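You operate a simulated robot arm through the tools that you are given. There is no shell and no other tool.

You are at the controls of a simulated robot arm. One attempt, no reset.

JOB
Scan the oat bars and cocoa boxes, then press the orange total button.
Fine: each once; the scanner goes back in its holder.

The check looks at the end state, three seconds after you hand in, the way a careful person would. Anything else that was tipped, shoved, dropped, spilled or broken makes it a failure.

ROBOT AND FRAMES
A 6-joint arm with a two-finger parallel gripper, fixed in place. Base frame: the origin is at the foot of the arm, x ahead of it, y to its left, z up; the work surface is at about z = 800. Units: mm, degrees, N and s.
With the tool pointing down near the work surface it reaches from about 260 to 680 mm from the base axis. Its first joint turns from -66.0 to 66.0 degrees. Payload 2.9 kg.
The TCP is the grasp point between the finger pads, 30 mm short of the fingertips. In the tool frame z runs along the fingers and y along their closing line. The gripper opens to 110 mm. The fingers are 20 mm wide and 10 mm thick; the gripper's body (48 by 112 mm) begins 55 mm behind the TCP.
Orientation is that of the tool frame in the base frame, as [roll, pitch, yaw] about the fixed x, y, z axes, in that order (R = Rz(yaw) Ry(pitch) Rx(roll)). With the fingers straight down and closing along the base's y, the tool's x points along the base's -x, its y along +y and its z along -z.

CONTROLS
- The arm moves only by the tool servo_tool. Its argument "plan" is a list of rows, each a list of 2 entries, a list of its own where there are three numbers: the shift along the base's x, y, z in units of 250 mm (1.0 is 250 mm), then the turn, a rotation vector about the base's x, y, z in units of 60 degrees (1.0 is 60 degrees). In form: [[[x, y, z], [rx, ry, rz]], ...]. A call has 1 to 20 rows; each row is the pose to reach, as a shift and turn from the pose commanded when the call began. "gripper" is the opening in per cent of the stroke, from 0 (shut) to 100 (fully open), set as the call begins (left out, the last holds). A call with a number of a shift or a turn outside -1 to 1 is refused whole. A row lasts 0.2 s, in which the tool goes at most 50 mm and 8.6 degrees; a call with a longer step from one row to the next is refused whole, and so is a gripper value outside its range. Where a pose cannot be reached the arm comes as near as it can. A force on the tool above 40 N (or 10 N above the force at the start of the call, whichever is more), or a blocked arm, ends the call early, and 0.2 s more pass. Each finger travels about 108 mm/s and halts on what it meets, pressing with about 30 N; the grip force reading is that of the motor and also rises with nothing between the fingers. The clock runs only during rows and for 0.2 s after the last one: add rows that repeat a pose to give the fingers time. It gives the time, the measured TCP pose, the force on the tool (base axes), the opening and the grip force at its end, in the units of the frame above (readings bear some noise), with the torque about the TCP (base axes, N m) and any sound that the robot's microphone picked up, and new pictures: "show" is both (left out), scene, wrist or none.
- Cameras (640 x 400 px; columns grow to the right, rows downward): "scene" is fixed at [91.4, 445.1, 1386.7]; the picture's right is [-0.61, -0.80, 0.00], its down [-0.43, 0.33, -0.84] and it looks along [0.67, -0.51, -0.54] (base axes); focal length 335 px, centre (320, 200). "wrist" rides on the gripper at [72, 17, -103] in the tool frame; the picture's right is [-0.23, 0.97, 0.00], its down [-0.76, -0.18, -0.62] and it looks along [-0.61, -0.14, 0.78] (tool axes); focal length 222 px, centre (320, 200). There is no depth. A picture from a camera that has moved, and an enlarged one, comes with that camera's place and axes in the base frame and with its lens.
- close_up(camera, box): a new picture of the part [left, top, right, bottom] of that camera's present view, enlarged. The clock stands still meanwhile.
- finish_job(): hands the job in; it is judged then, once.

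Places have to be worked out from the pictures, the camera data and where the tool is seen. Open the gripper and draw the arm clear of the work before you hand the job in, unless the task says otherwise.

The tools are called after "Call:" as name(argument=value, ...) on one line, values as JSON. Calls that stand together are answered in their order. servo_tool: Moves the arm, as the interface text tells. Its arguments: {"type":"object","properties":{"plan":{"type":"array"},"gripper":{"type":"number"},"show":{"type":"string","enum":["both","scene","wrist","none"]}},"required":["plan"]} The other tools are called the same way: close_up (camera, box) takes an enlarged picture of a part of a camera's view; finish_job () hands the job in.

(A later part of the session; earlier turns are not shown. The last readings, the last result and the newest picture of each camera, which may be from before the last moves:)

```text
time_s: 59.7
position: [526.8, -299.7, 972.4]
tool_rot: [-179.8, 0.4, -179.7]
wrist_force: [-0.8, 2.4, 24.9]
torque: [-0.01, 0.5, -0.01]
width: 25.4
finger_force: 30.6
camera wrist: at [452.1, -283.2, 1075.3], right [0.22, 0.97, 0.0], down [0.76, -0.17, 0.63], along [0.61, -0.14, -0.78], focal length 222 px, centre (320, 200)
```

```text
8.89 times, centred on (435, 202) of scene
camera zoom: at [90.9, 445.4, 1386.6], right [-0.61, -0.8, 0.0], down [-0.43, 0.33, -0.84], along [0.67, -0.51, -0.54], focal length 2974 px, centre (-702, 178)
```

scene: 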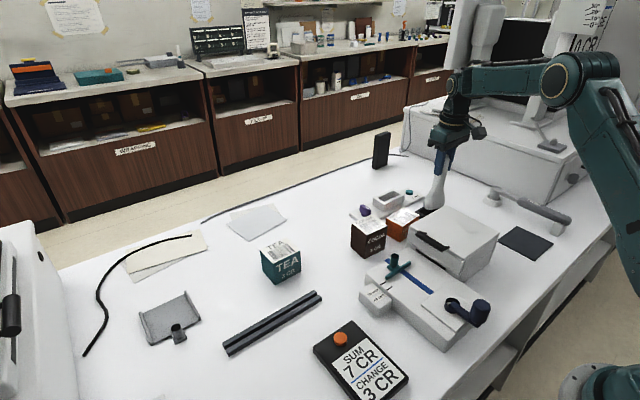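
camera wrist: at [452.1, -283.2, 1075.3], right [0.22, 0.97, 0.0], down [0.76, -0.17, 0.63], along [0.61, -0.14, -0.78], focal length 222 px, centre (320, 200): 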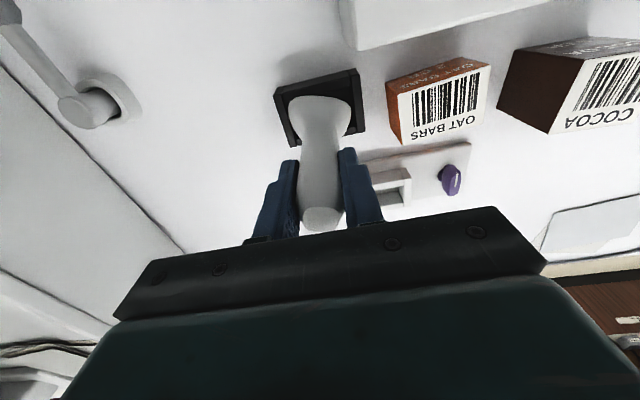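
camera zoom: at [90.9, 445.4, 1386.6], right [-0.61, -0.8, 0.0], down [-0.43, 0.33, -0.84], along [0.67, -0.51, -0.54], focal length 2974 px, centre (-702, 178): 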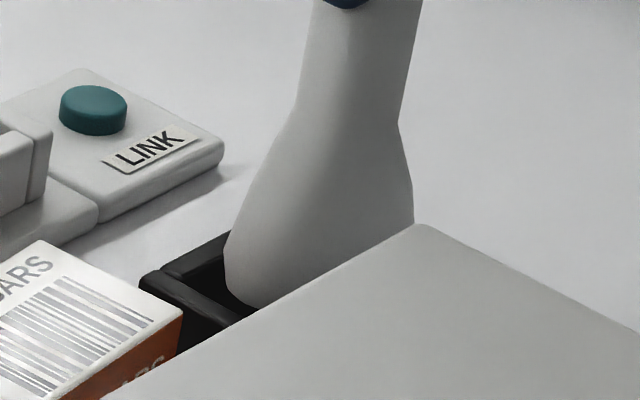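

It is now touching on the -x side, and the press has pivoted the scanner slightly in the grip. I'll lift clear to z ≈ 1035 and step aside so the wrist camera gets an unobstructed view of the empty holder to measure it properly.

Call:
servo_tool(plan=[[[0, 0, 0.03], [0, 0, 0]], [[0, 0, 0.08], [0, 0, 0]], [[0, 0, 0.16], [0.003, 0.0067, 0]], [[0, 0, 0.25], [0.003, 0.0067, 0]], [[0.01, 0.1, 0.25], [0.003, 0.0067, 0]], [[0.02, 0.2, 0.25], [0.003, 0.0067, 0]], [[0.03, 0.32, 0.25], [0.003, 0.0067, 0]], [[0.03, 0.32, 0.25], [0.003, 0.0067, 0]]], gripper=0, show="both")

Call:
close_up(camera="wrist", box=[180, 60, 300, 160])

Call:
close_up(camera="wrist", box=[260, 60, 400, 240])

Call:
close_up(camera="scene", box=[375, 90, 475, 230])

Call:
close_up(camera="scene", box=[400, 190, 450, 225])

```text
time_s: 61.5
position: [532.0, -220.3, 1030.9]
tool_rot: [179.7, -0.4, -179.8]
wrist_force: [-0.5, 0.2, -1.7]
torque: [0.0, -0.01, -0.03]
width: 26.4
finger_force: 30.1
camera wrist: at [459.3, -202.8, 1134.6], right [0.22, 0.97, 0.0], down [0.77, -0.18, 0.62], along [0.6, -0.14, -0.79], focal length 222 px, centre (320, 200)
```

scene: 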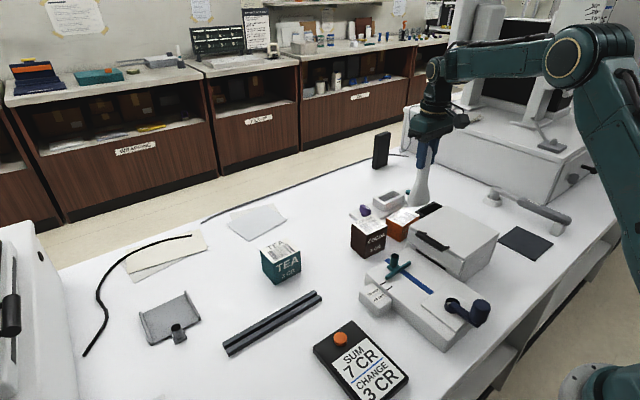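
wrist: 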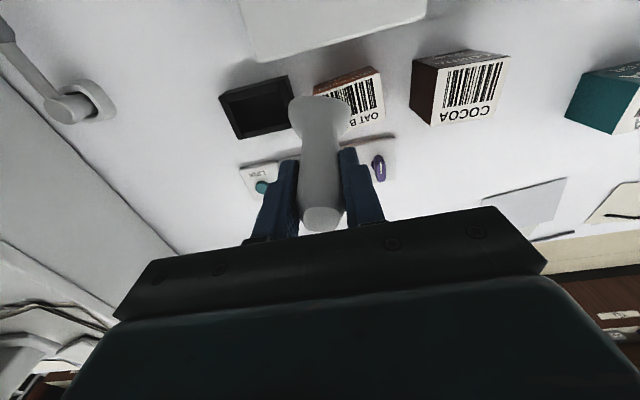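

```text
4.00 times, centred on (240, 110) of wrist
camera zoom: at [459.3, -202.8, 1134.6], right [0.22, 0.97, 0.0], down [0.77, -0.18, 0.62], along [0.6, -0.14, -0.79], focal length 888 px, centre (640, 560)
```

zoom: 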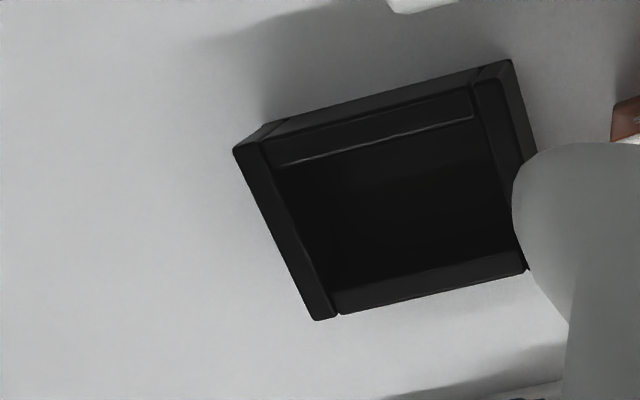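

```text
2.22 times, centred on (330, 150) of wrist
camera zoom: at [459.3, -202.8, 1134.6], right [0.22, 0.97, 0.0], down [0.77, -0.18, 0.62], along [0.6, -0.14, -0.79], focal length 494 px, centre (298, 311)
```

zoom: 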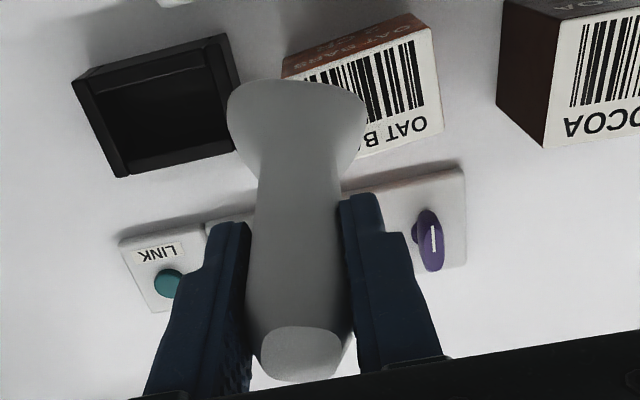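

```text
2.86 times, centred on (425, 160) of scene
camera zoom: at [91.4, 445.1, 1386.7], right [-0.61, -0.8, 0.0], down [-0.43, 0.33, -0.84], along [0.67, -0.51, -0.54], focal length 956 px, centre (20, 314)
```

zoom: 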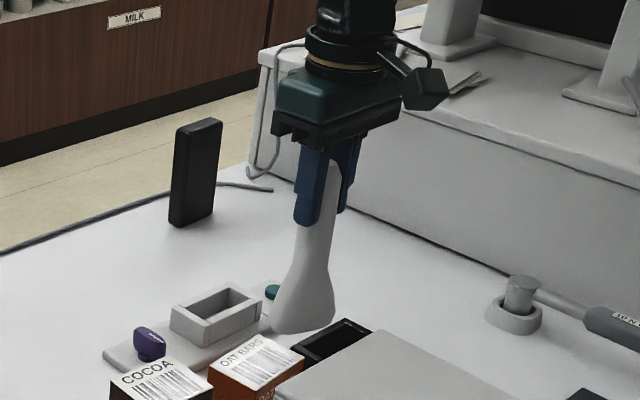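

```text
11.43 times, centred on (425, 208) of scene
camera zoom: at [91.4, 445.1, 1386.7], right [-0.61, -0.8, 0.0], down [-0.43, 0.33, -0.84], along [0.67, -0.51, -0.54], focal length 3824 px, centre (-880, 114)
```

zoom: 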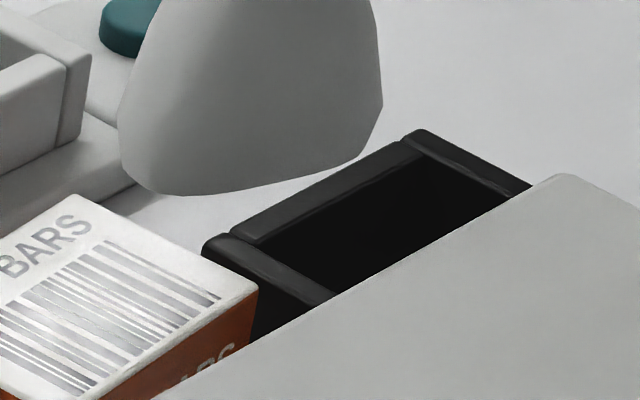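

The clear view gives the opening as x 508–551, y -334 to -264 (centre about (529.5, -298.7)), turned about -2°. My earlier tries put the head 3–4 mm too far toward -x. I'll make the tool vertical, turn -1.8°, and come in with the head centre over that point, stopping above the rim to check.

Call:
servo_tool(plan=[[[0, 0, 0], [-0.005, -0.0067, -0.03]], [[0.0, -0.08, 0], [-0.005, -0.0067, -0.03]], [[0.002, -0.16, 0], [-0.005, -0.0067, -0.03]], [[0.004, -0.24, 0], [-0.005, -0.0067, -0.03]], [[0.006, -0.321, 0], [-0.005, -0.0067, -0.03]], [[0.006, -0.321, -0.06], [-0.005, -0.0067, -0.03]], [[0.006, -0.321, -0.12], [-0.005, -0.0067, -0.03]], [[0.006, -0.321, -0.17], [-0.005, -0.0067, -0.03]], [[0.006, -0.321, -0.17], [-0.005, -0.0067, -0.03]]], gripper=0, show="both")

Call:
close_up(camera="wrist", box=[265, 55, 370, 155])

Call:
close_up(camera="scene", box=[405, 180, 465, 225])

```text
time_s: 63.5
position: [533.5, -301.2, 988.4]
tool_rot: [-179.9, 0.0, 178.4]
wrist_force: [0.4, 0.2, -1.4]
torque: [0.0, 0.0, 0.01]
width: 26.2
finger_force: 29.5
camera wrist: at [461.0, -281.7, 1091.8], right [0.25, 0.97, 0.0], down [0.76, -0.2, 0.62], along [0.6, -0.16, -0.78], focal length 222 px, centre (320, 200)
```

scene: 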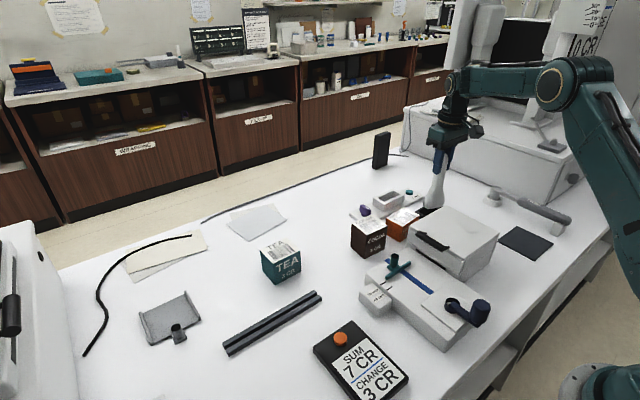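
wrist: 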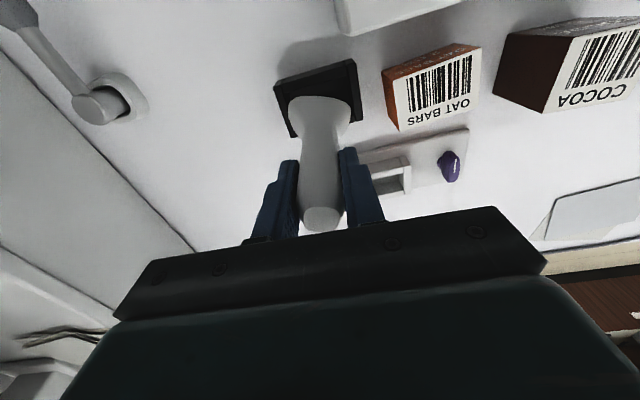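

```text
4.00 times, centred on (318, 105) of wrist
camera zoom: at [461.0, -281.7, 1091.8], right [0.25, 0.97, 0.0], down [0.76, -0.2, 0.62], along [0.6, -0.16, -0.78], focal length 888 px, centre (330, 580)
```

zoom: 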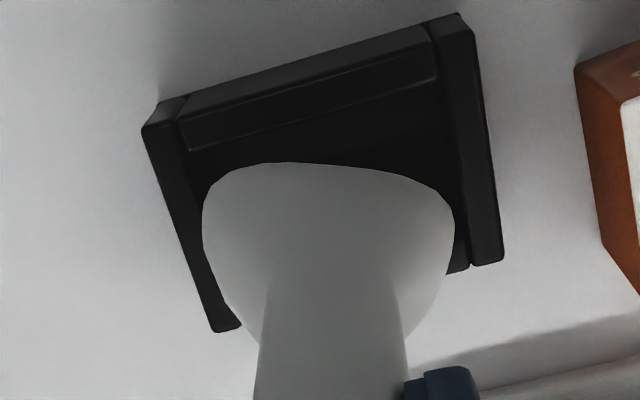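

```text
8.89 times, centred on (435, 202) of scene
camera zoom: at [91.4, 445.1, 1386.7], right [-0.61, -0.8, 0.0], down [-0.43, 0.33, -0.84], along [0.67, -0.51, -0.54], focal length 2974 px, centre (-702, 178)
```

zoom: 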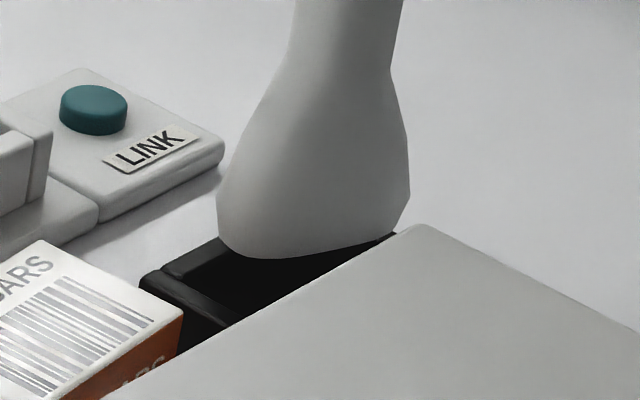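

The head now shows clearance on all sides (about 3–5 mm each). I'll ease straight down in 3 mm steps past the rim.

Call:
servo_tool(plan=[[[0, 0, -0.012], [0, 0, 0]], [[0, 0, -0.024], [0, 0, 0]], [[0, 0, -0.036], [0, 0, 0]], [[0, 0, -0.048], [0, 0, 0]], [[0, 0, -0.06], [0, 0, 0]], [[0, 0, -0.072], [0, 0, 0]], [[0, 0, -0.084], [0, 0, 0]], [[0, 0, -0.096], [0, 0, 0]]], gripper=0, show="wrist")

Call:
close_up(camera="wrist", box=[265, 55, 370, 155])

Call:
close_up(camera="scene", box=[405, 180, 465, 225])

```text
time_s: 65.3
position: [533.0, -300.3, 967.9]
tool_rot: [-179.8, 0.4, 178.4]
wrist_force: [-1.5, 0.6, 25.8]
torque: [0.76, -0.34, 0.05]
width: 26.1
finger_force: 29.9
camera wrist: at [459.8, -281.5, 1070.3], right [0.25, 0.97, 0.0], down [0.75, -0.2, 0.63], along [0.61, -0.16, -0.78], focal length 222 px, centre (320, 200)
```

wrist: 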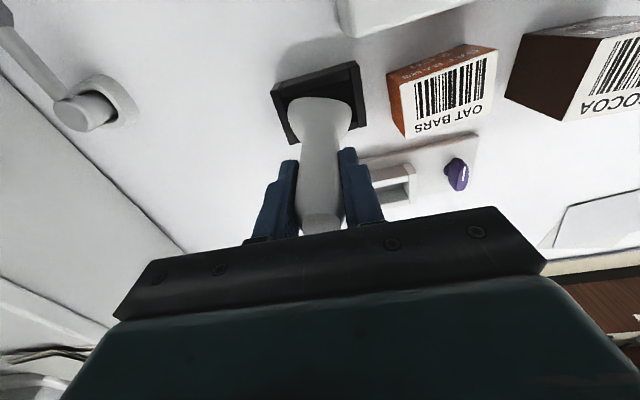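

```text
4.00 times, centred on (318, 105) of wrist
camera zoom: at [459.8, -281.5, 1070.3], right [0.25, 0.97, 0.0], down [0.75, -0.2, 0.63], along [0.61, -0.16, -0.78], focal length 888 px, centre (330, 580)
```

zoom: 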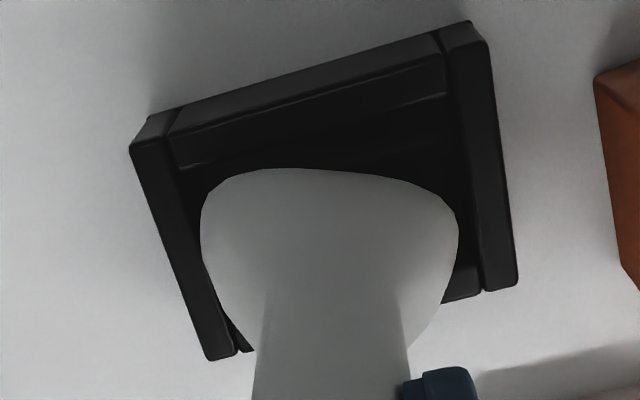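

```text
8.89 times, centred on (435, 202) of scene
camera zoom: at [90.9, 445.4, 1386.6], right [-0.61, -0.8, 0.0], down [-0.43, 0.33, -0.84], along [0.67, -0.51, -0.54], focal length 2974 px, centre (-702, 178)
```

zoom: 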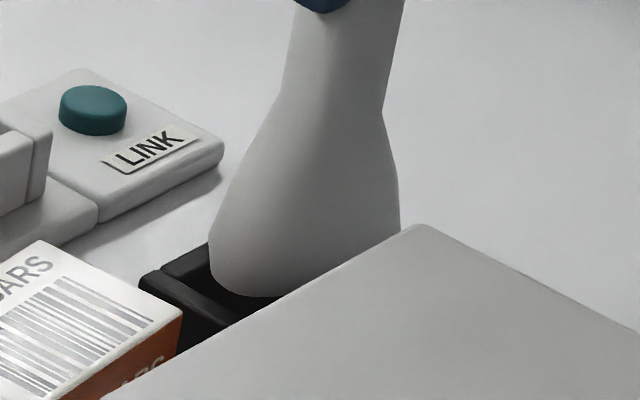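

Contact again, now clearly on the +x side at about x 553, so the head is about 40 mm thick and the fit is tight, within about 1 mm in x. I'll lift off and re-measure how the scanner sits in the grip.

Call:
servo_tool(plan=[[[0, 0, 0.03], [0, 0, 0]], [[0, 0, 0.06], [0, 0, 0]], [[0, 0, 0.1], [0, 0, 0]], [[0, 0, 0.1], [0, 0, 0]]], gripper=0, show="both")

Call:
close_up(camera="wrist", box=[265, 55, 370, 155])

Call:
close_up(camera="wrist", box=[270, 140, 370, 250])

Call:
close_up(camera="scene", box=[400, 120, 480, 220])

```text
time_s: 66.3
position: [533.3, -299.6, 990.9]
tool_rot: [-180.0, 0.1, 178.3]
wrist_force: [1.0, -0.1, -1.6]
torque: [0.04, 0.03, 0.03]
width: 26.6
finger_force: 30.2
camera wrist: at [460.4, -281.1, 1093.8], right [0.25, 0.97, 0.0], down [0.76, -0.2, 0.62], along [0.6, -0.16, -0.78], focal length 222 px, centre (320, 200)
```

scene: 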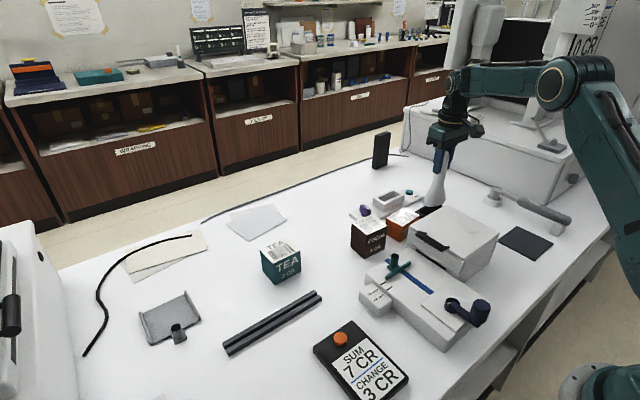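
wrist: 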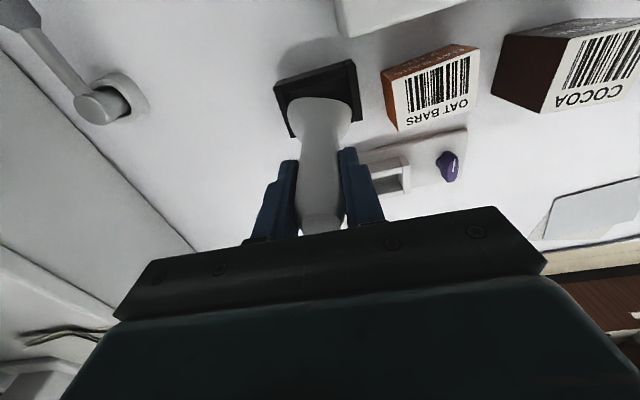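

```text
4.00 times, centred on (318, 105) of wrist
camera zoom: at [460.4, -281.1, 1093.8], right [0.25, 0.97, 0.0], down [0.76, -0.2, 0.62], along [0.6, -0.16, -0.78], focal length 888 px, centre (330, 580)
```

zoom: 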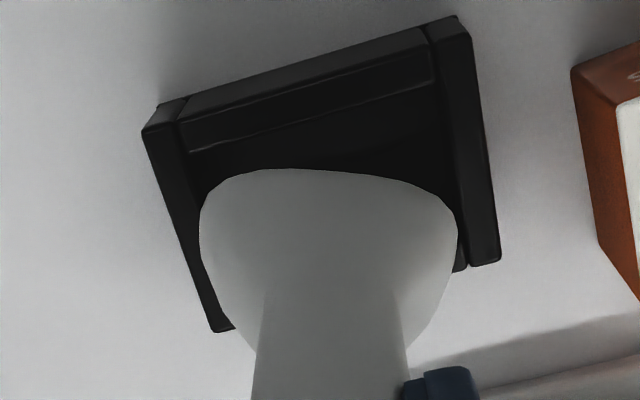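

```text
3.64 times, centred on (320, 195) of wrist
camera zoom: at [460.4, -281.1, 1093.8], right [0.25, 0.97, 0.0], down [0.76, -0.2, 0.62], along [0.6, -0.16, -0.78], focal length 808 px, centre (320, 218)
```

zoom: 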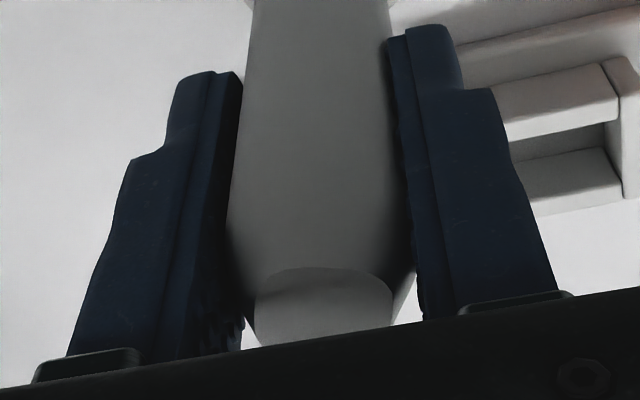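

```text
4.00 times, centred on (440, 170) of scene
camera zoom: at [91.4, 445.1, 1386.7], right [-0.61, -0.8, 0.0], down [-0.43, 0.33, -0.84], along [0.67, -0.51, -0.54], focal length 1338 px, centre (-160, 320)
```

zoom: 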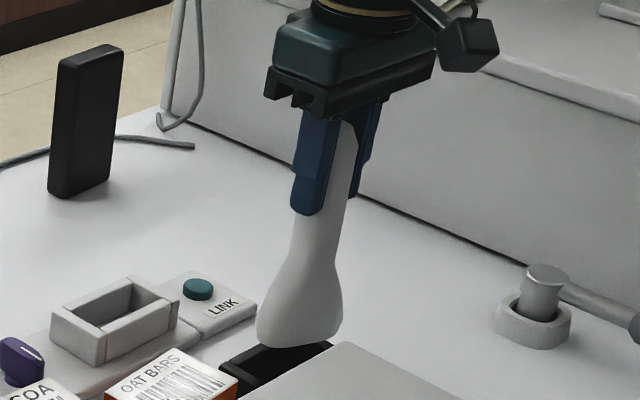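

Comparing outlines, the scanner head has twisted about 9° clockwise in the grip since I lifted it, probably when it pressed on the labels. That explains the diagonal contacts. I'll turn the tool about +11° to square the head with the holder, recentre, and look again above the rim.

Call:
servo_tool(plan=[[[-0.003, 0.001, 0], [0, 0, 0.06]], [[-0.006, 0.002, 0], [0, 0, 0.12]], [[-0.0096, 0.0028, 0], [0, 0, 0.182]], [[-0.0096, 0.0028, 0], [0, 0, 0.182]]], gripper=0, show="both")

Call:
close_up(camera="wrist", box=[265, 55, 370, 155])

Call:
close_up(camera="scene", box=[405, 170, 465, 225])

```text
time_s: 67.3
position: [531.6, -300.1, 989.8]
tool_rot: [-179.9, -0.1, -170.6]
wrist_force: [0.7, -0.7, -1.2]
torque: [-0.03, -0.01, -0.01]
width: 26.6
finger_force: 29.6
camera wrist: at [455.6, -294.7, 1093.5], right [0.07, 1.0, 0.0], down [0.78, -0.05, 0.62], along [0.62, -0.04, -0.78], focal length 222 px, centre (320, 200)
```

scene: 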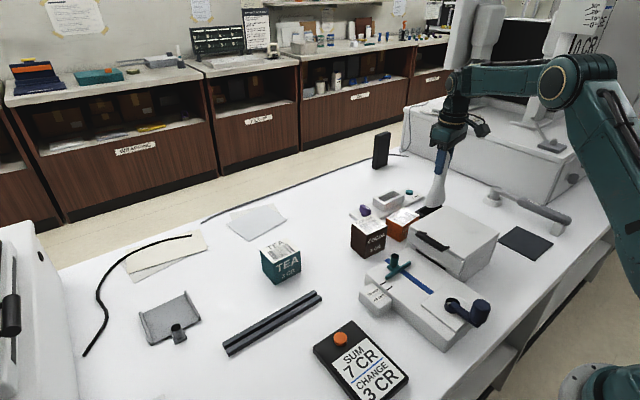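
wrist: 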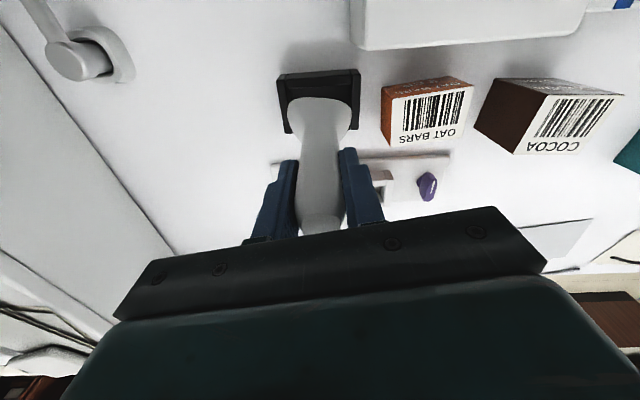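

```text
4.00 times, centred on (318, 105) of wrist
camera zoom: at [455.6, -294.7, 1093.5], right [0.07, 1.0, 0.0], down [0.78, -0.05, 0.62], along [0.62, -0.04, -0.78], focal length 888 px, centre (330, 580)
```

zoom: 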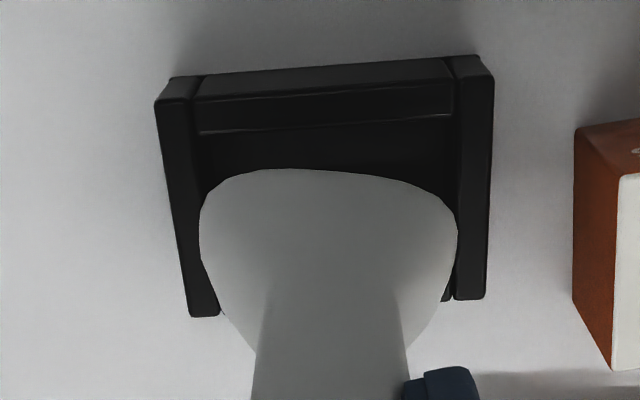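

```text
7.27 times, centred on (435, 198) of scene
camera zoom: at [91.4, 445.1, 1386.7], right [-0.61, -0.8, 0.0], down [-0.43, 0.33, -0.84], along [0.67, -0.51, -0.54], focal length 2434 px, centre (-516, 218)
```

zoom: 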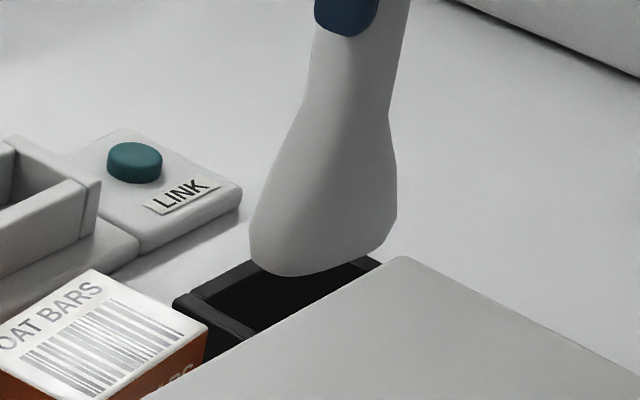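

The head and holder now look square to each other, with the head centred to within about 1 mm. I'll ease down to just past the rim and check the force.

Call:
servo_tool(plan=[[[0, 0, -0.016], [0, 0, 0]], [[0, 0, -0.032], [0, 0, 0]], [[0, 0, -0.048], [0, 0, 0]], [[0, 0, -0.064], [0, 0, 0]], [[0, 0, -0.08], [0, 0, 0]], [[0, 0, -0.092], [0, 0, 0]], [[0, 0, -0.104], [0, 0, 0]]], gripper=0, show="wrist")

Call:
close_up(camera="wrist", box=[265, 55, 370, 155])

Call:
close_up(camera="scene", box=[405, 170, 465, 225])

```text
time_s: 68.9
position: [530.6, -298.7, 966.7]
tool_rot: [-179.7, 0.1, -170.8]
wrist_force: [-2.5, 3.9, 16.3]
torque: [0.03, 0.76, -0.09]
width: 26.3
finger_force: 29.8
camera wrist: at [455.5, -294.2, 1069.5], right [0.07, 1.0, 0.0], down [0.78, -0.05, 0.63], along [0.62, -0.04, -0.78], focal length 222 px, centre (320, 200)
```

wrist: 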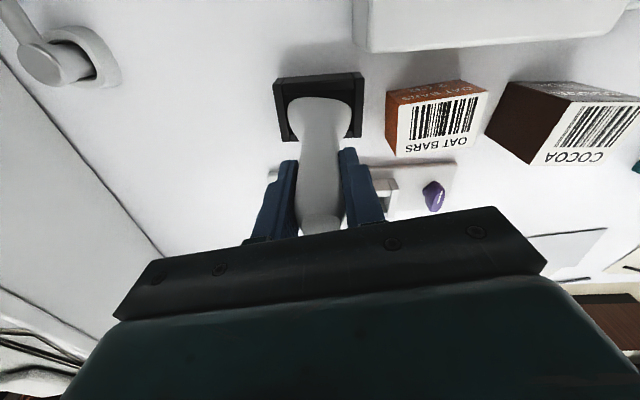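

```text
4.00 times, centred on (318, 105) of wrist
camera zoom: at [455.5, -294.2, 1069.5], right [0.07, 1.0, 0.0], down [0.78, -0.05, 0.63], along [0.62, -0.04, -0.78], focal length 888 px, centre (330, 580)
```

zoom: 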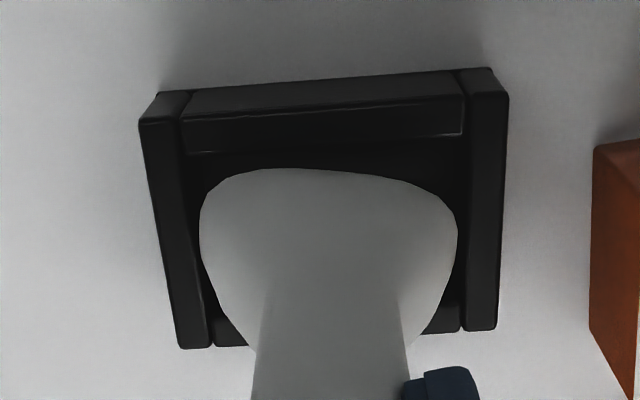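

```text
7.27 times, centred on (435, 198) of scene
camera zoom: at [91.0, 445.3, 1386.6], right [-0.61, -0.8, 0.0], down [-0.43, 0.33, -0.84], along [0.67, -0.51, -0.54], focal length 2434 px, centre (-516, 218)
```

zoom: 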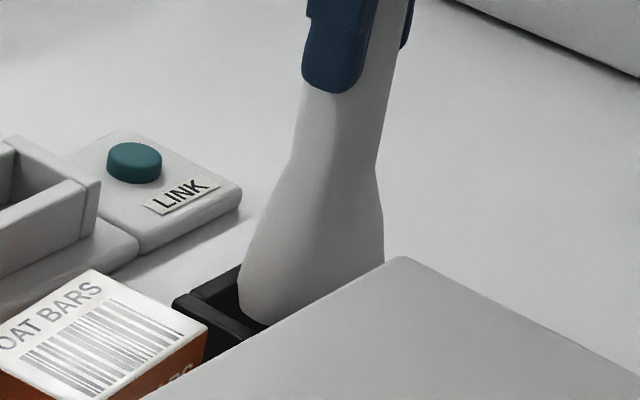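

Light contact at the (-x, -y) corner this time, and my measurements show the head slightly too far toward -y. I'll lift 5 mm, shift +1.5 mm in x and +1 mm in y, and try again.

Call:
servo_tool(plan=[[[0, 0, 0.028], [0, 0, 0]], [[0.006, 0.004, 0.028], [0, 0, 0]], [[0.006, 0.004, 0.016], [0, 0, 0]], [[0.006, 0.004, 0.006], [0, 0, 0]], [[0.006, 0.004, -0.004], [0, 0, 0]], [[0.006, 0.004, -0.012], [0, 0, 0]]], gripper=0, show="wrist")

Call:
close_up(camera="wrist", box=[265, 55, 370, 155])

```text
time_s: 70.3
position: [531.9, -299.1, 959.8]
tool_rot: [-179.9, 0.0, -170.6]
wrist_force: [-0.4, 0.1, -1.6]
torque: [0.01, 0.01, -0.01]
width: 26.6
finger_force: 30.6
camera wrist: at [457.3, -293.3, 1064.0], right [0.07, 1.0, 0.0], down [0.78, -0.05, 0.62], along [0.62, -0.04, -0.78], focal length 222 px, centre (320, 200)
```

wrist: 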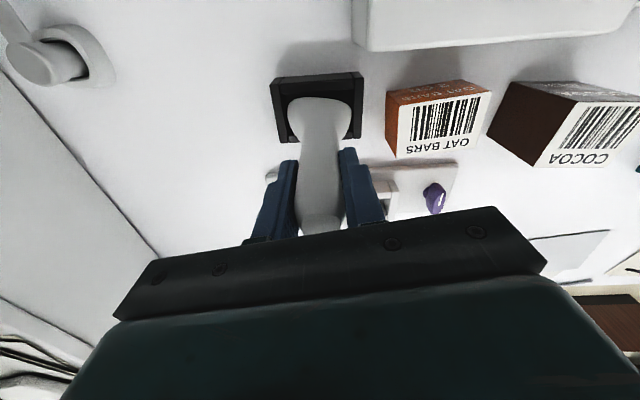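

```text
4.00 times, centred on (318, 105) of wrist
camera zoom: at [457.3, -293.3, 1064.0], right [0.07, 1.0, 0.0], down [0.78, -0.05, 0.62], along [0.62, -0.04, -0.78], focal length 888 px, centre (330, 580)
```

zoom: 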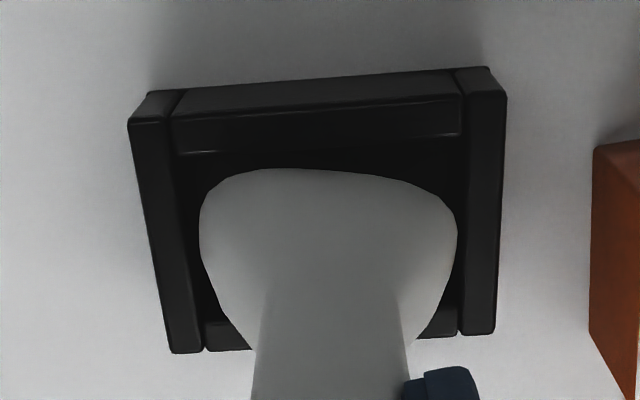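

No force at z 960, so the end has passed the rim and is inside the holder. I'll continue down in small steps.

Call:
servo_tool(plan=[[[0, 0, -0.012], [0, 0, 0]], [[0, 0, -0.024], [0, 0, 0]], [[0, 0, -0.036], [0, 0, 0]], [[0, 0, -0.048], [0, 0, 0]], [[0, 0, -0.06], [0, 0, 0]], [[0, 0, -0.072], [0, 0, 0]]], gripper=0, show="both")

Call:
close_up(camera="wrist", box=[265, 55, 370, 155])

Call:
close_up(camera="scene", box=[405, 130, 475, 225])

```text
time_s: 71.7
position: [532.1, -298.3, 943.1]
tool_rot: [-180.0, 0.0, -170.6]
wrist_force: [0.2, -0.1, -0.9]
torque: [0.0, -0.01, 0.01]
width: 26.7
finger_force: 29.9
camera wrist: at [457.1, -293.7, 1045.9], right [0.07, 1.0, 0.0], down [0.78, -0.05, 0.62], along [0.62, -0.04, -0.78], focal length 222 px, centre (320, 200)
```

scene: 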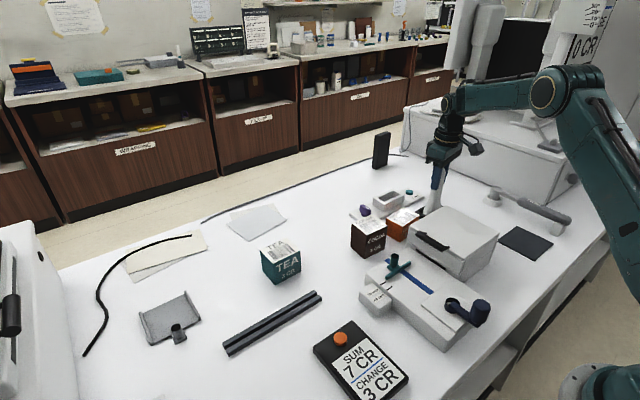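
wrist: 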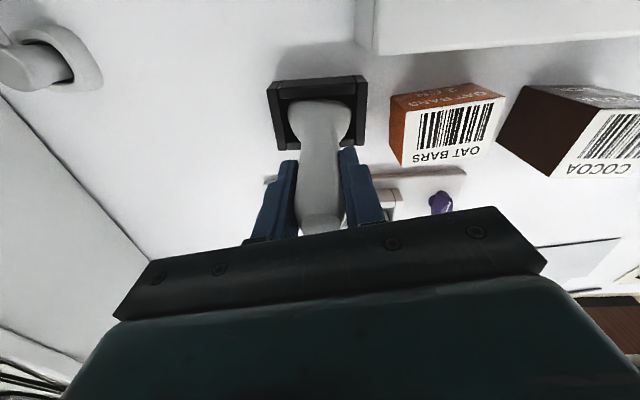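

```text
4.00 times, centred on (318, 105) of wrist
camera zoom: at [457.1, -293.7, 1045.9], right [0.07, 1.0, 0.0], down [0.78, -0.05, 0.62], along [0.62, -0.04, -0.78], focal length 888 px, centre (330, 580)
```

zoom: 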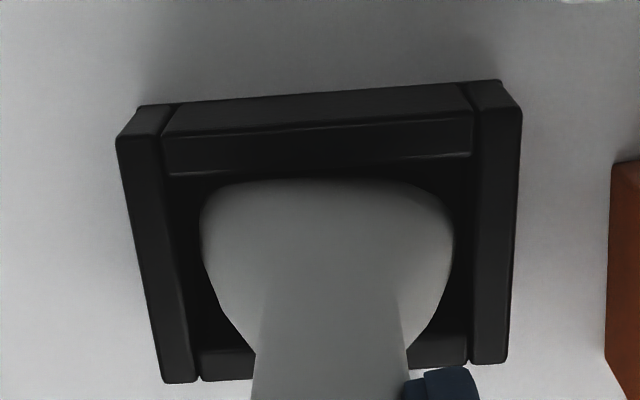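

```text
4.21 times, centred on (440, 178) of scene
camera zoom: at [91.4, 445.1, 1386.7], right [-0.61, -0.8, 0.0], down [-0.43, 0.33, -0.84], along [0.67, -0.51, -0.54], focal length 1409 px, centre (-185, 295)
```

zoom: 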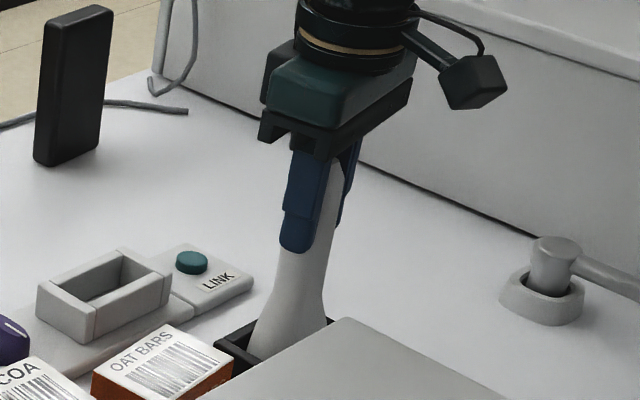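

It is sliding in freely at z 943. I'll continue toward the floor in 2 mm steps until it bottoms out.

Call:
servo_tool(plan=[[[0, 0, -0.01], [0, 0, 0]], [[0, 0, -0.02], [0, 0, 0]], [[0, 0, -0.028], [0, 0, 0]], [[0, 0, -0.034], [0, 0, 0]]], gripper=0, show="wrist")

```text
time_s: 72.7
position: [531.6, -299.3, 934.9]
tool_rot: [-179.9, 0.0, -170.6]
wrist_force: [2.0, 0.5, -1.8]
torque: [-0.08, -0.27, 0.01]
width: 26.7
finger_force: 30.1
camera wrist: at [456.9, -294.1, 1037.7], right [0.07, 1.0, 0.0], down [0.78, -0.05, 0.62], along [0.62, -0.04, -0.78], focal length 222 px, centre (320, 200)
```

wrist: 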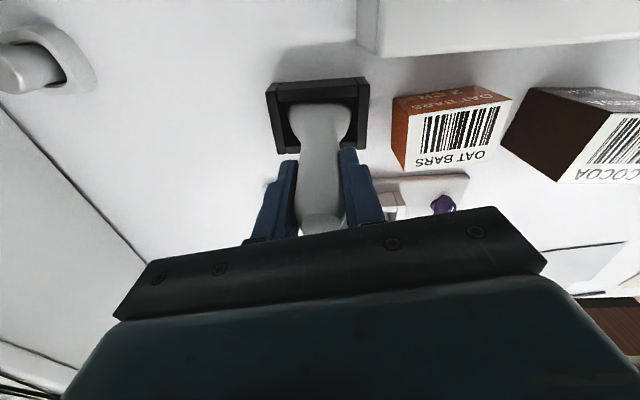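

It is lightly touching the -x wall (2 N sideways). I'll shift +1 mm in x and keep lowering to the floor.

Call:
servo_tool(plan=[[[0.004, 0, 0], [0, 0, 0]], [[0.004, 0, -0.006], [0, 0, 0]], [[0.004, 0, -0.012], [0, 0, 0]], [[0.004, 0, -0.012], [0, 0, 0]]], gripper=0, show="none")

```text
time_s: 73.7
position: [532.0, -298.6, 932.9]
tool_rot: [-179.8, 0.2, -170.7]
wrist_force: [-7.4, 1.2, 23.9]
torque: [0.81, 0.51, 0.17]
width: 26.8
finger_force: 30.3
```

It has bottomed out at z 933 (end at about z 802, matching the original depth). I'll back off 2 mm to unload before releasing.

Call:
servo_tool(plan=[[[0, 0, 0.004], [0, 0, 0]], [[0, 0, 0.008], [0, 0, 0]], [[0, 0, 0.008], [0, 0, 0]]], gripper=0, show="both")

Call:
close_up(camera="scene", box=[405, 130, 475, 225])

Call:
close_up(camera="wrist", box=[240, 55, 400, 240])

```text
time_s: 74.5
position: [533.8, -297.7, 935.0]
tool_rot: [-180.0, 0.2, -170.7]
wrist_force: [-2.8, -2.1, 12.8]
torque: [0.05, 0.0, 0.03]
width: 26.5
finger_force: 30.3
camera wrist: at [458.5, -293.7, 1036.3], right [0.07, 1.0, 0.0], down [0.78, -0.05, 0.62], along [0.62, -0.04, -0.78], focal length 222 px, centre (320, 200)
```

scene: 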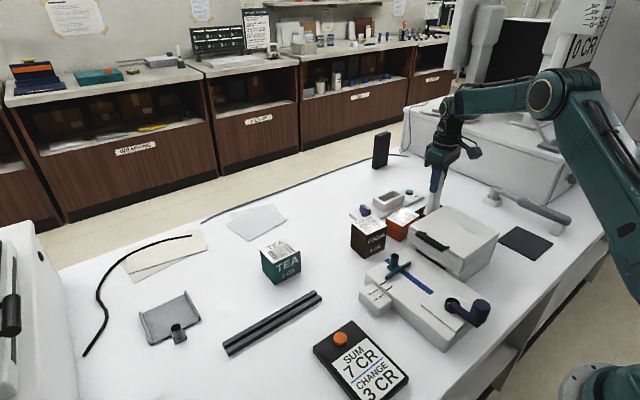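
wrist: 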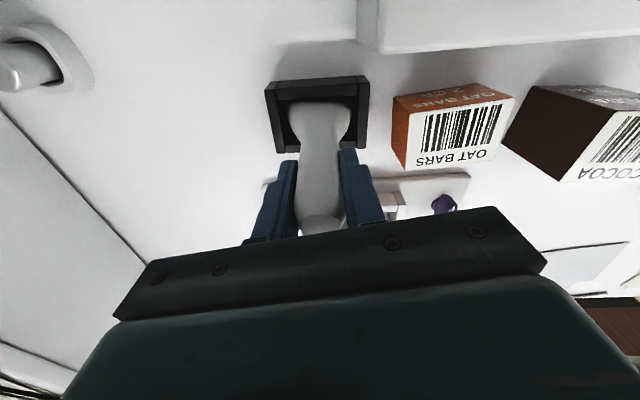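

```text
4.21 times, centred on (440, 178) of scene
camera zoom: at [91.1, 445.2, 1386.7], right [-0.61, -0.8, 0.0], down [-0.43, 0.33, -0.84], along [0.67, -0.51, -0.54], focal length 1409 px, centre (-185, 295)
```

zoom: 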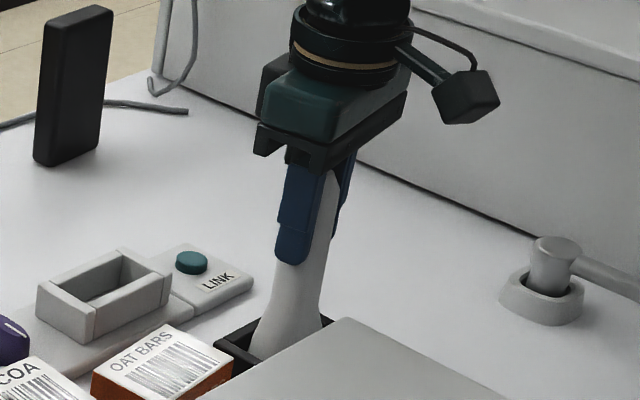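

```text
2.16 times, centred on (320, 148) of wrist
camera zoom: at [458.5, -293.7, 1036.3], right [0.07, 1.0, 0.0], down [0.78, -0.05, 0.62], along [0.62, -0.04, -0.78], focal length 480 px, centre (320, 314)
```

zoom: 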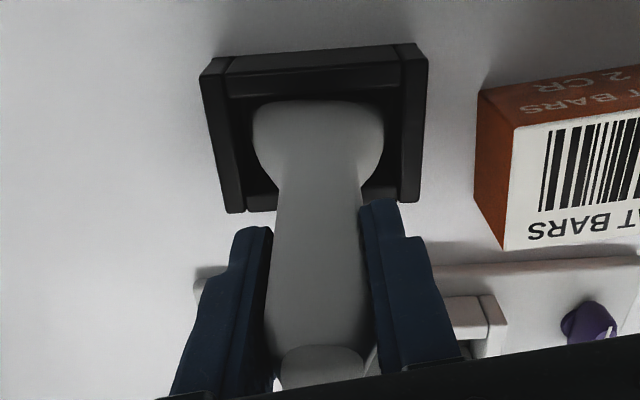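

Still 13 N down-load, so I'll back off another 1.5 mm before opening.

Call:
servo_tool(plan=[[[0, 0, 0.003], [0, 0, 0]], [[0, 0, 0.006], [0, 0, 0]], [[0, 0, 0.006], [0, 0, 0]]], gripper=0, show="none")

```text
time_s: 75.3
position: [532.6, -298.8, 934.5]
tool_rot: [-180.0, 0.0, -170.6]
wrist_force: [3.5, 1.3, -1.9]
torque: [0.11, -0.43, 0.06]
width: 26.4
finger_force: 30.4
```

Vertical load is gone, with a 3.5 N sideways press against the -x wall remaining. I'll relieve it with +1 mm in x, then open the gripper.

Call:
servo_tool(plan=[[[0.004, 0, 0], [0, 0, 0]], [[0.004, 0, 0], [0, 0, 0]]], gripper=0, show="none")

```text
time_s: 75.9
position: [533.6, -298.8, 935.2]
tool_rot: [179.9, 0.0, -170.7]
wrist_force: [-0.6, -1.2, -1.8]
torque: [0.0, 0.17, 0.02]
width: 26.2
finger_force: 30.2
```

Forces are near zero. I'll open the gripper to release the scanner in its holder.

Call:
servo_tool(plan=[[[0, 0, 0], [0, 0, 0]], [[0, 0, 0], [0, 0, 0]], [[0, 0, 0], [0, 0, 0]], [[0, 0, 0], [0, 0, 0]]], gripper=80, show="both")

Call:
close_up(camera="scene", box=[405, 130, 475, 225])

Call:
close_up(camera="wrist", box=[240, 55, 400, 240])

```text
time_s: 76.9
position: [533.8, -298.2, 935.5]
tool_rot: [-179.9, 0.0, -170.7]
wrist_force: [0.2, 0.3, 0.2]
torque: [0.01, -0.01, 0.0]
width: 88.1
finger_force: 0.0
camera wrist: at [459.3, -293.5, 1038.5], right [0.07, 1.0, 0.0], down [0.78, -0.05, 0.62], along [0.62, -0.04, -0.78], focal length 222 px, centre (320, 200)
```

scene: 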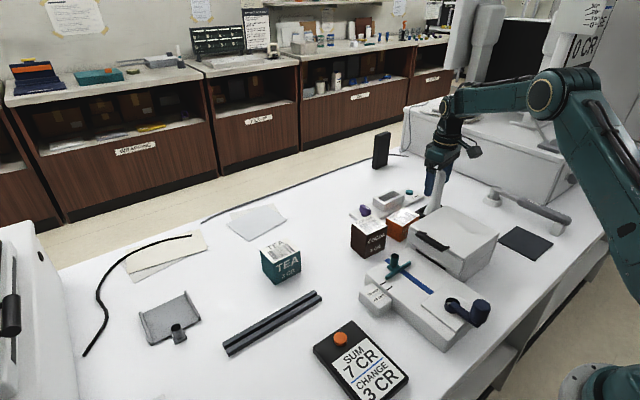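
wrist: 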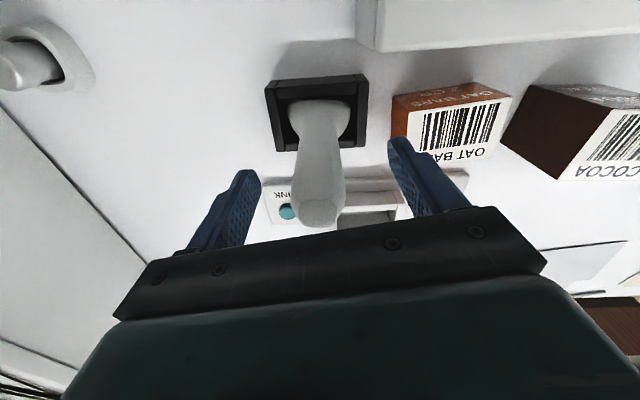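

```text
4.21 times, centred on (440, 178) of scene
camera zoom: at [91.4, 445.1, 1386.7], right [-0.61, -0.8, 0.0], down [-0.43, 0.33, -0.84], along [0.67, -0.51, -0.54], focal length 1409 px, centre (-185, 295)
```

zoom: 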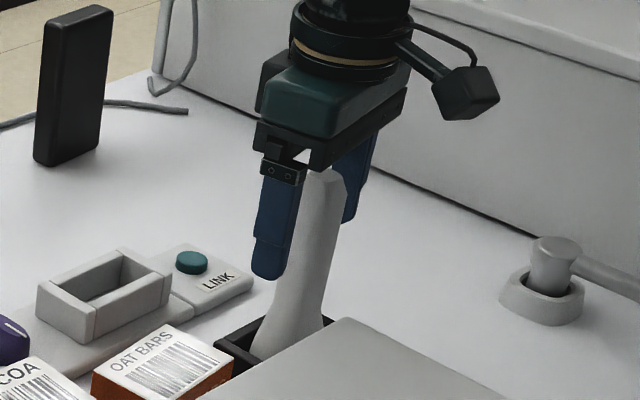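

```text
2.16 times, centred on (320, 148) of wrist
camera zoom: at [459.3, -293.5, 1038.5], right [0.07, 1.0, 0.0], down [0.78, -0.05, 0.62], along [0.62, -0.04, -0.78], focal length 480 px, centre (320, 314)
```

zoom: 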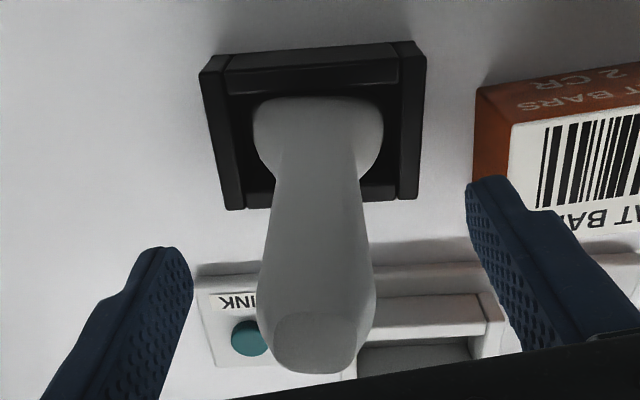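

The scanner stands upright in its holder, released and free. I'll rise straight up clear of the handle.

Call:
servo_tool(plan=[[[0, 0, 0.06], [0, 0, 0]], [[0, 0, 0.14], [0, 0, 0]], [[0, 0, 0.24], [0, 0, 0]], [[0, 0, 0.36], [0, 0, 0]], [[0, 0, 0.42], [0, 0, 0]]], gripper=80, show="both")

Call:
close_up(camera="scene", box=[395, 150, 475, 225])

Call:
close_up(camera="wrist", box=[220, 40, 420, 200])

```text
time_s: 78.1
position: [534.6, -297.5, 1040.4]
tool_rot: [-179.9, 0.1, -170.7]
wrist_force: [1.0, 0.1, -0.4]
torque: [0.02, -0.01, 0.0]
width: 88.1
finger_force: 0.0
camera wrist: at [459.4, -292.4, 1143.3], right [0.07, 1.0, 0.0], down [0.78, -0.05, 0.62], along [0.62, -0.04, -0.78], focal length 222 px, centre (320, 200)
```

scene: 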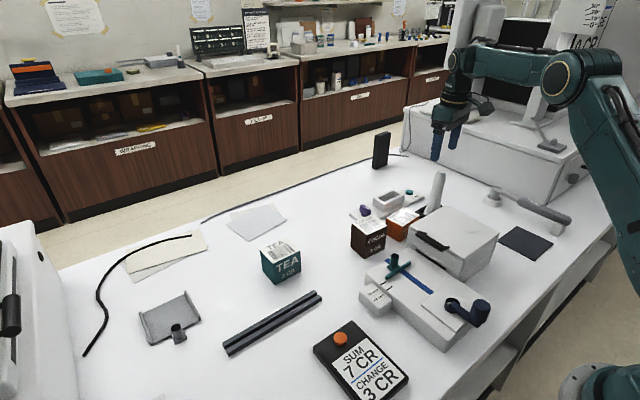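
wrist: 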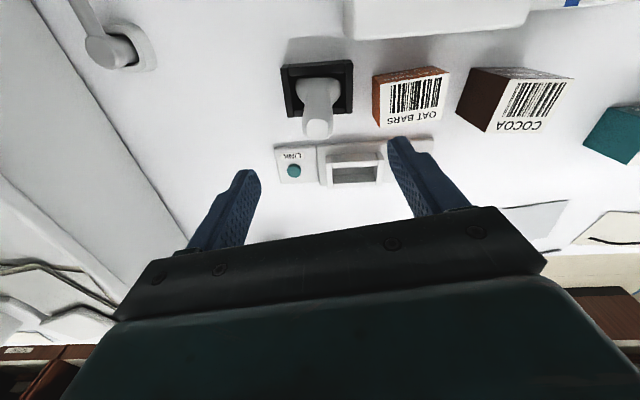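

```text
5.33 times, centred on (435, 188) of scene
camera zoom: at [91.4, 445.1, 1386.7], right [-0.61, -0.8, 0.0], down [-0.43, 0.33, -0.84], along [0.67, -0.51, -0.54], focal length 1785 px, centre (-293, 267)
```

zoom: 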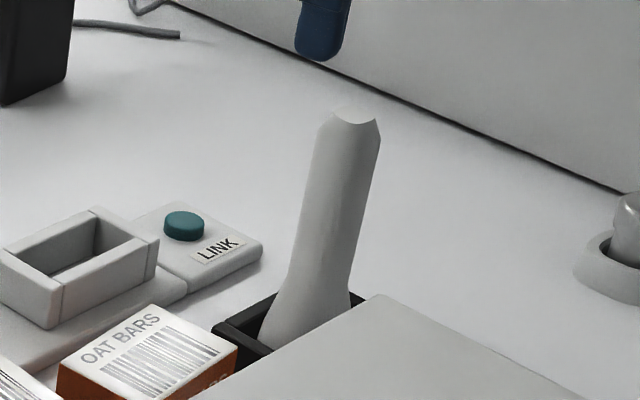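

```text
2.50 times, centred on (320, 120) of wrist
camera zoom: at [459.4, -292.4, 1143.3], right [0.07, 1.0, 0.0], down [0.78, -0.05, 0.62], along [0.62, -0.04, -0.78], focal length 555 px, centre (320, 400)
```

zoom: 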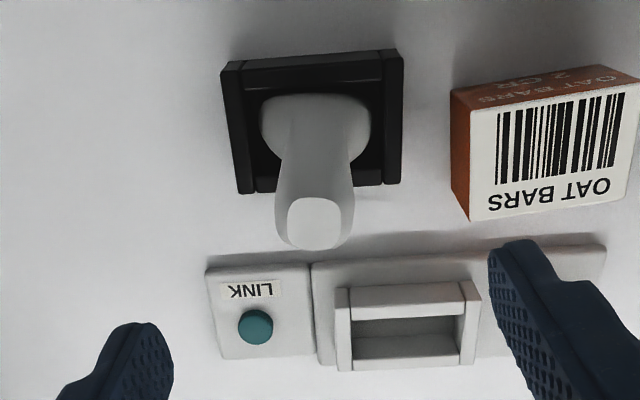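

The scanner is back upright in its holder. Next is the orange button, at roughly (384, 176, 825). I'll close the gripper and travel there at safe height in two legs.

Call:
servo_tool(plan=[[[-0.03, 0.08, 0.03], [0, 0, 0]], [[-0.07, 0.18, 0.06], [0, 0, 0]], [[-0.11, 0.28, 0.08], [0, 0, 0]], [[-0.15, 0.38, 0.08], [0, 0, 0]], [[-0.19, 0.48, 0.08], [0, 0, 0]], [[-0.23, 0.58, 0.08], [0, 0, 0]], [[-0.27, 0.68, 0.08], [0, 0, 0]], [[-0.31, 0.78, 0.08], [0, 0, 0]], [[-0.35, 0.88, 0.08], [0, 0, 0]], [[-0.38, 0.96, 0.08], [0, 0, 0]]], gripper=0, show="scene")

```text
time_s: 80.3
position: [438.6, -58.4, 1060.8]
tool_rot: [-179.9, -0.1, -170.7]
wrist_force: [-0.4, 0.3, -0.5]
torque: [0.02, -0.02, 0.01]
width: 0.1
finger_force: 30.7
```

scene: 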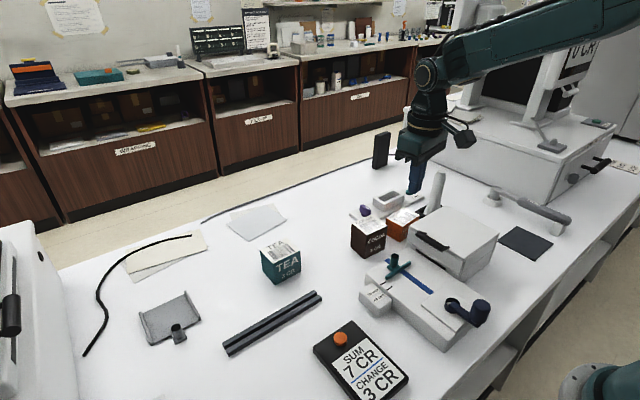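

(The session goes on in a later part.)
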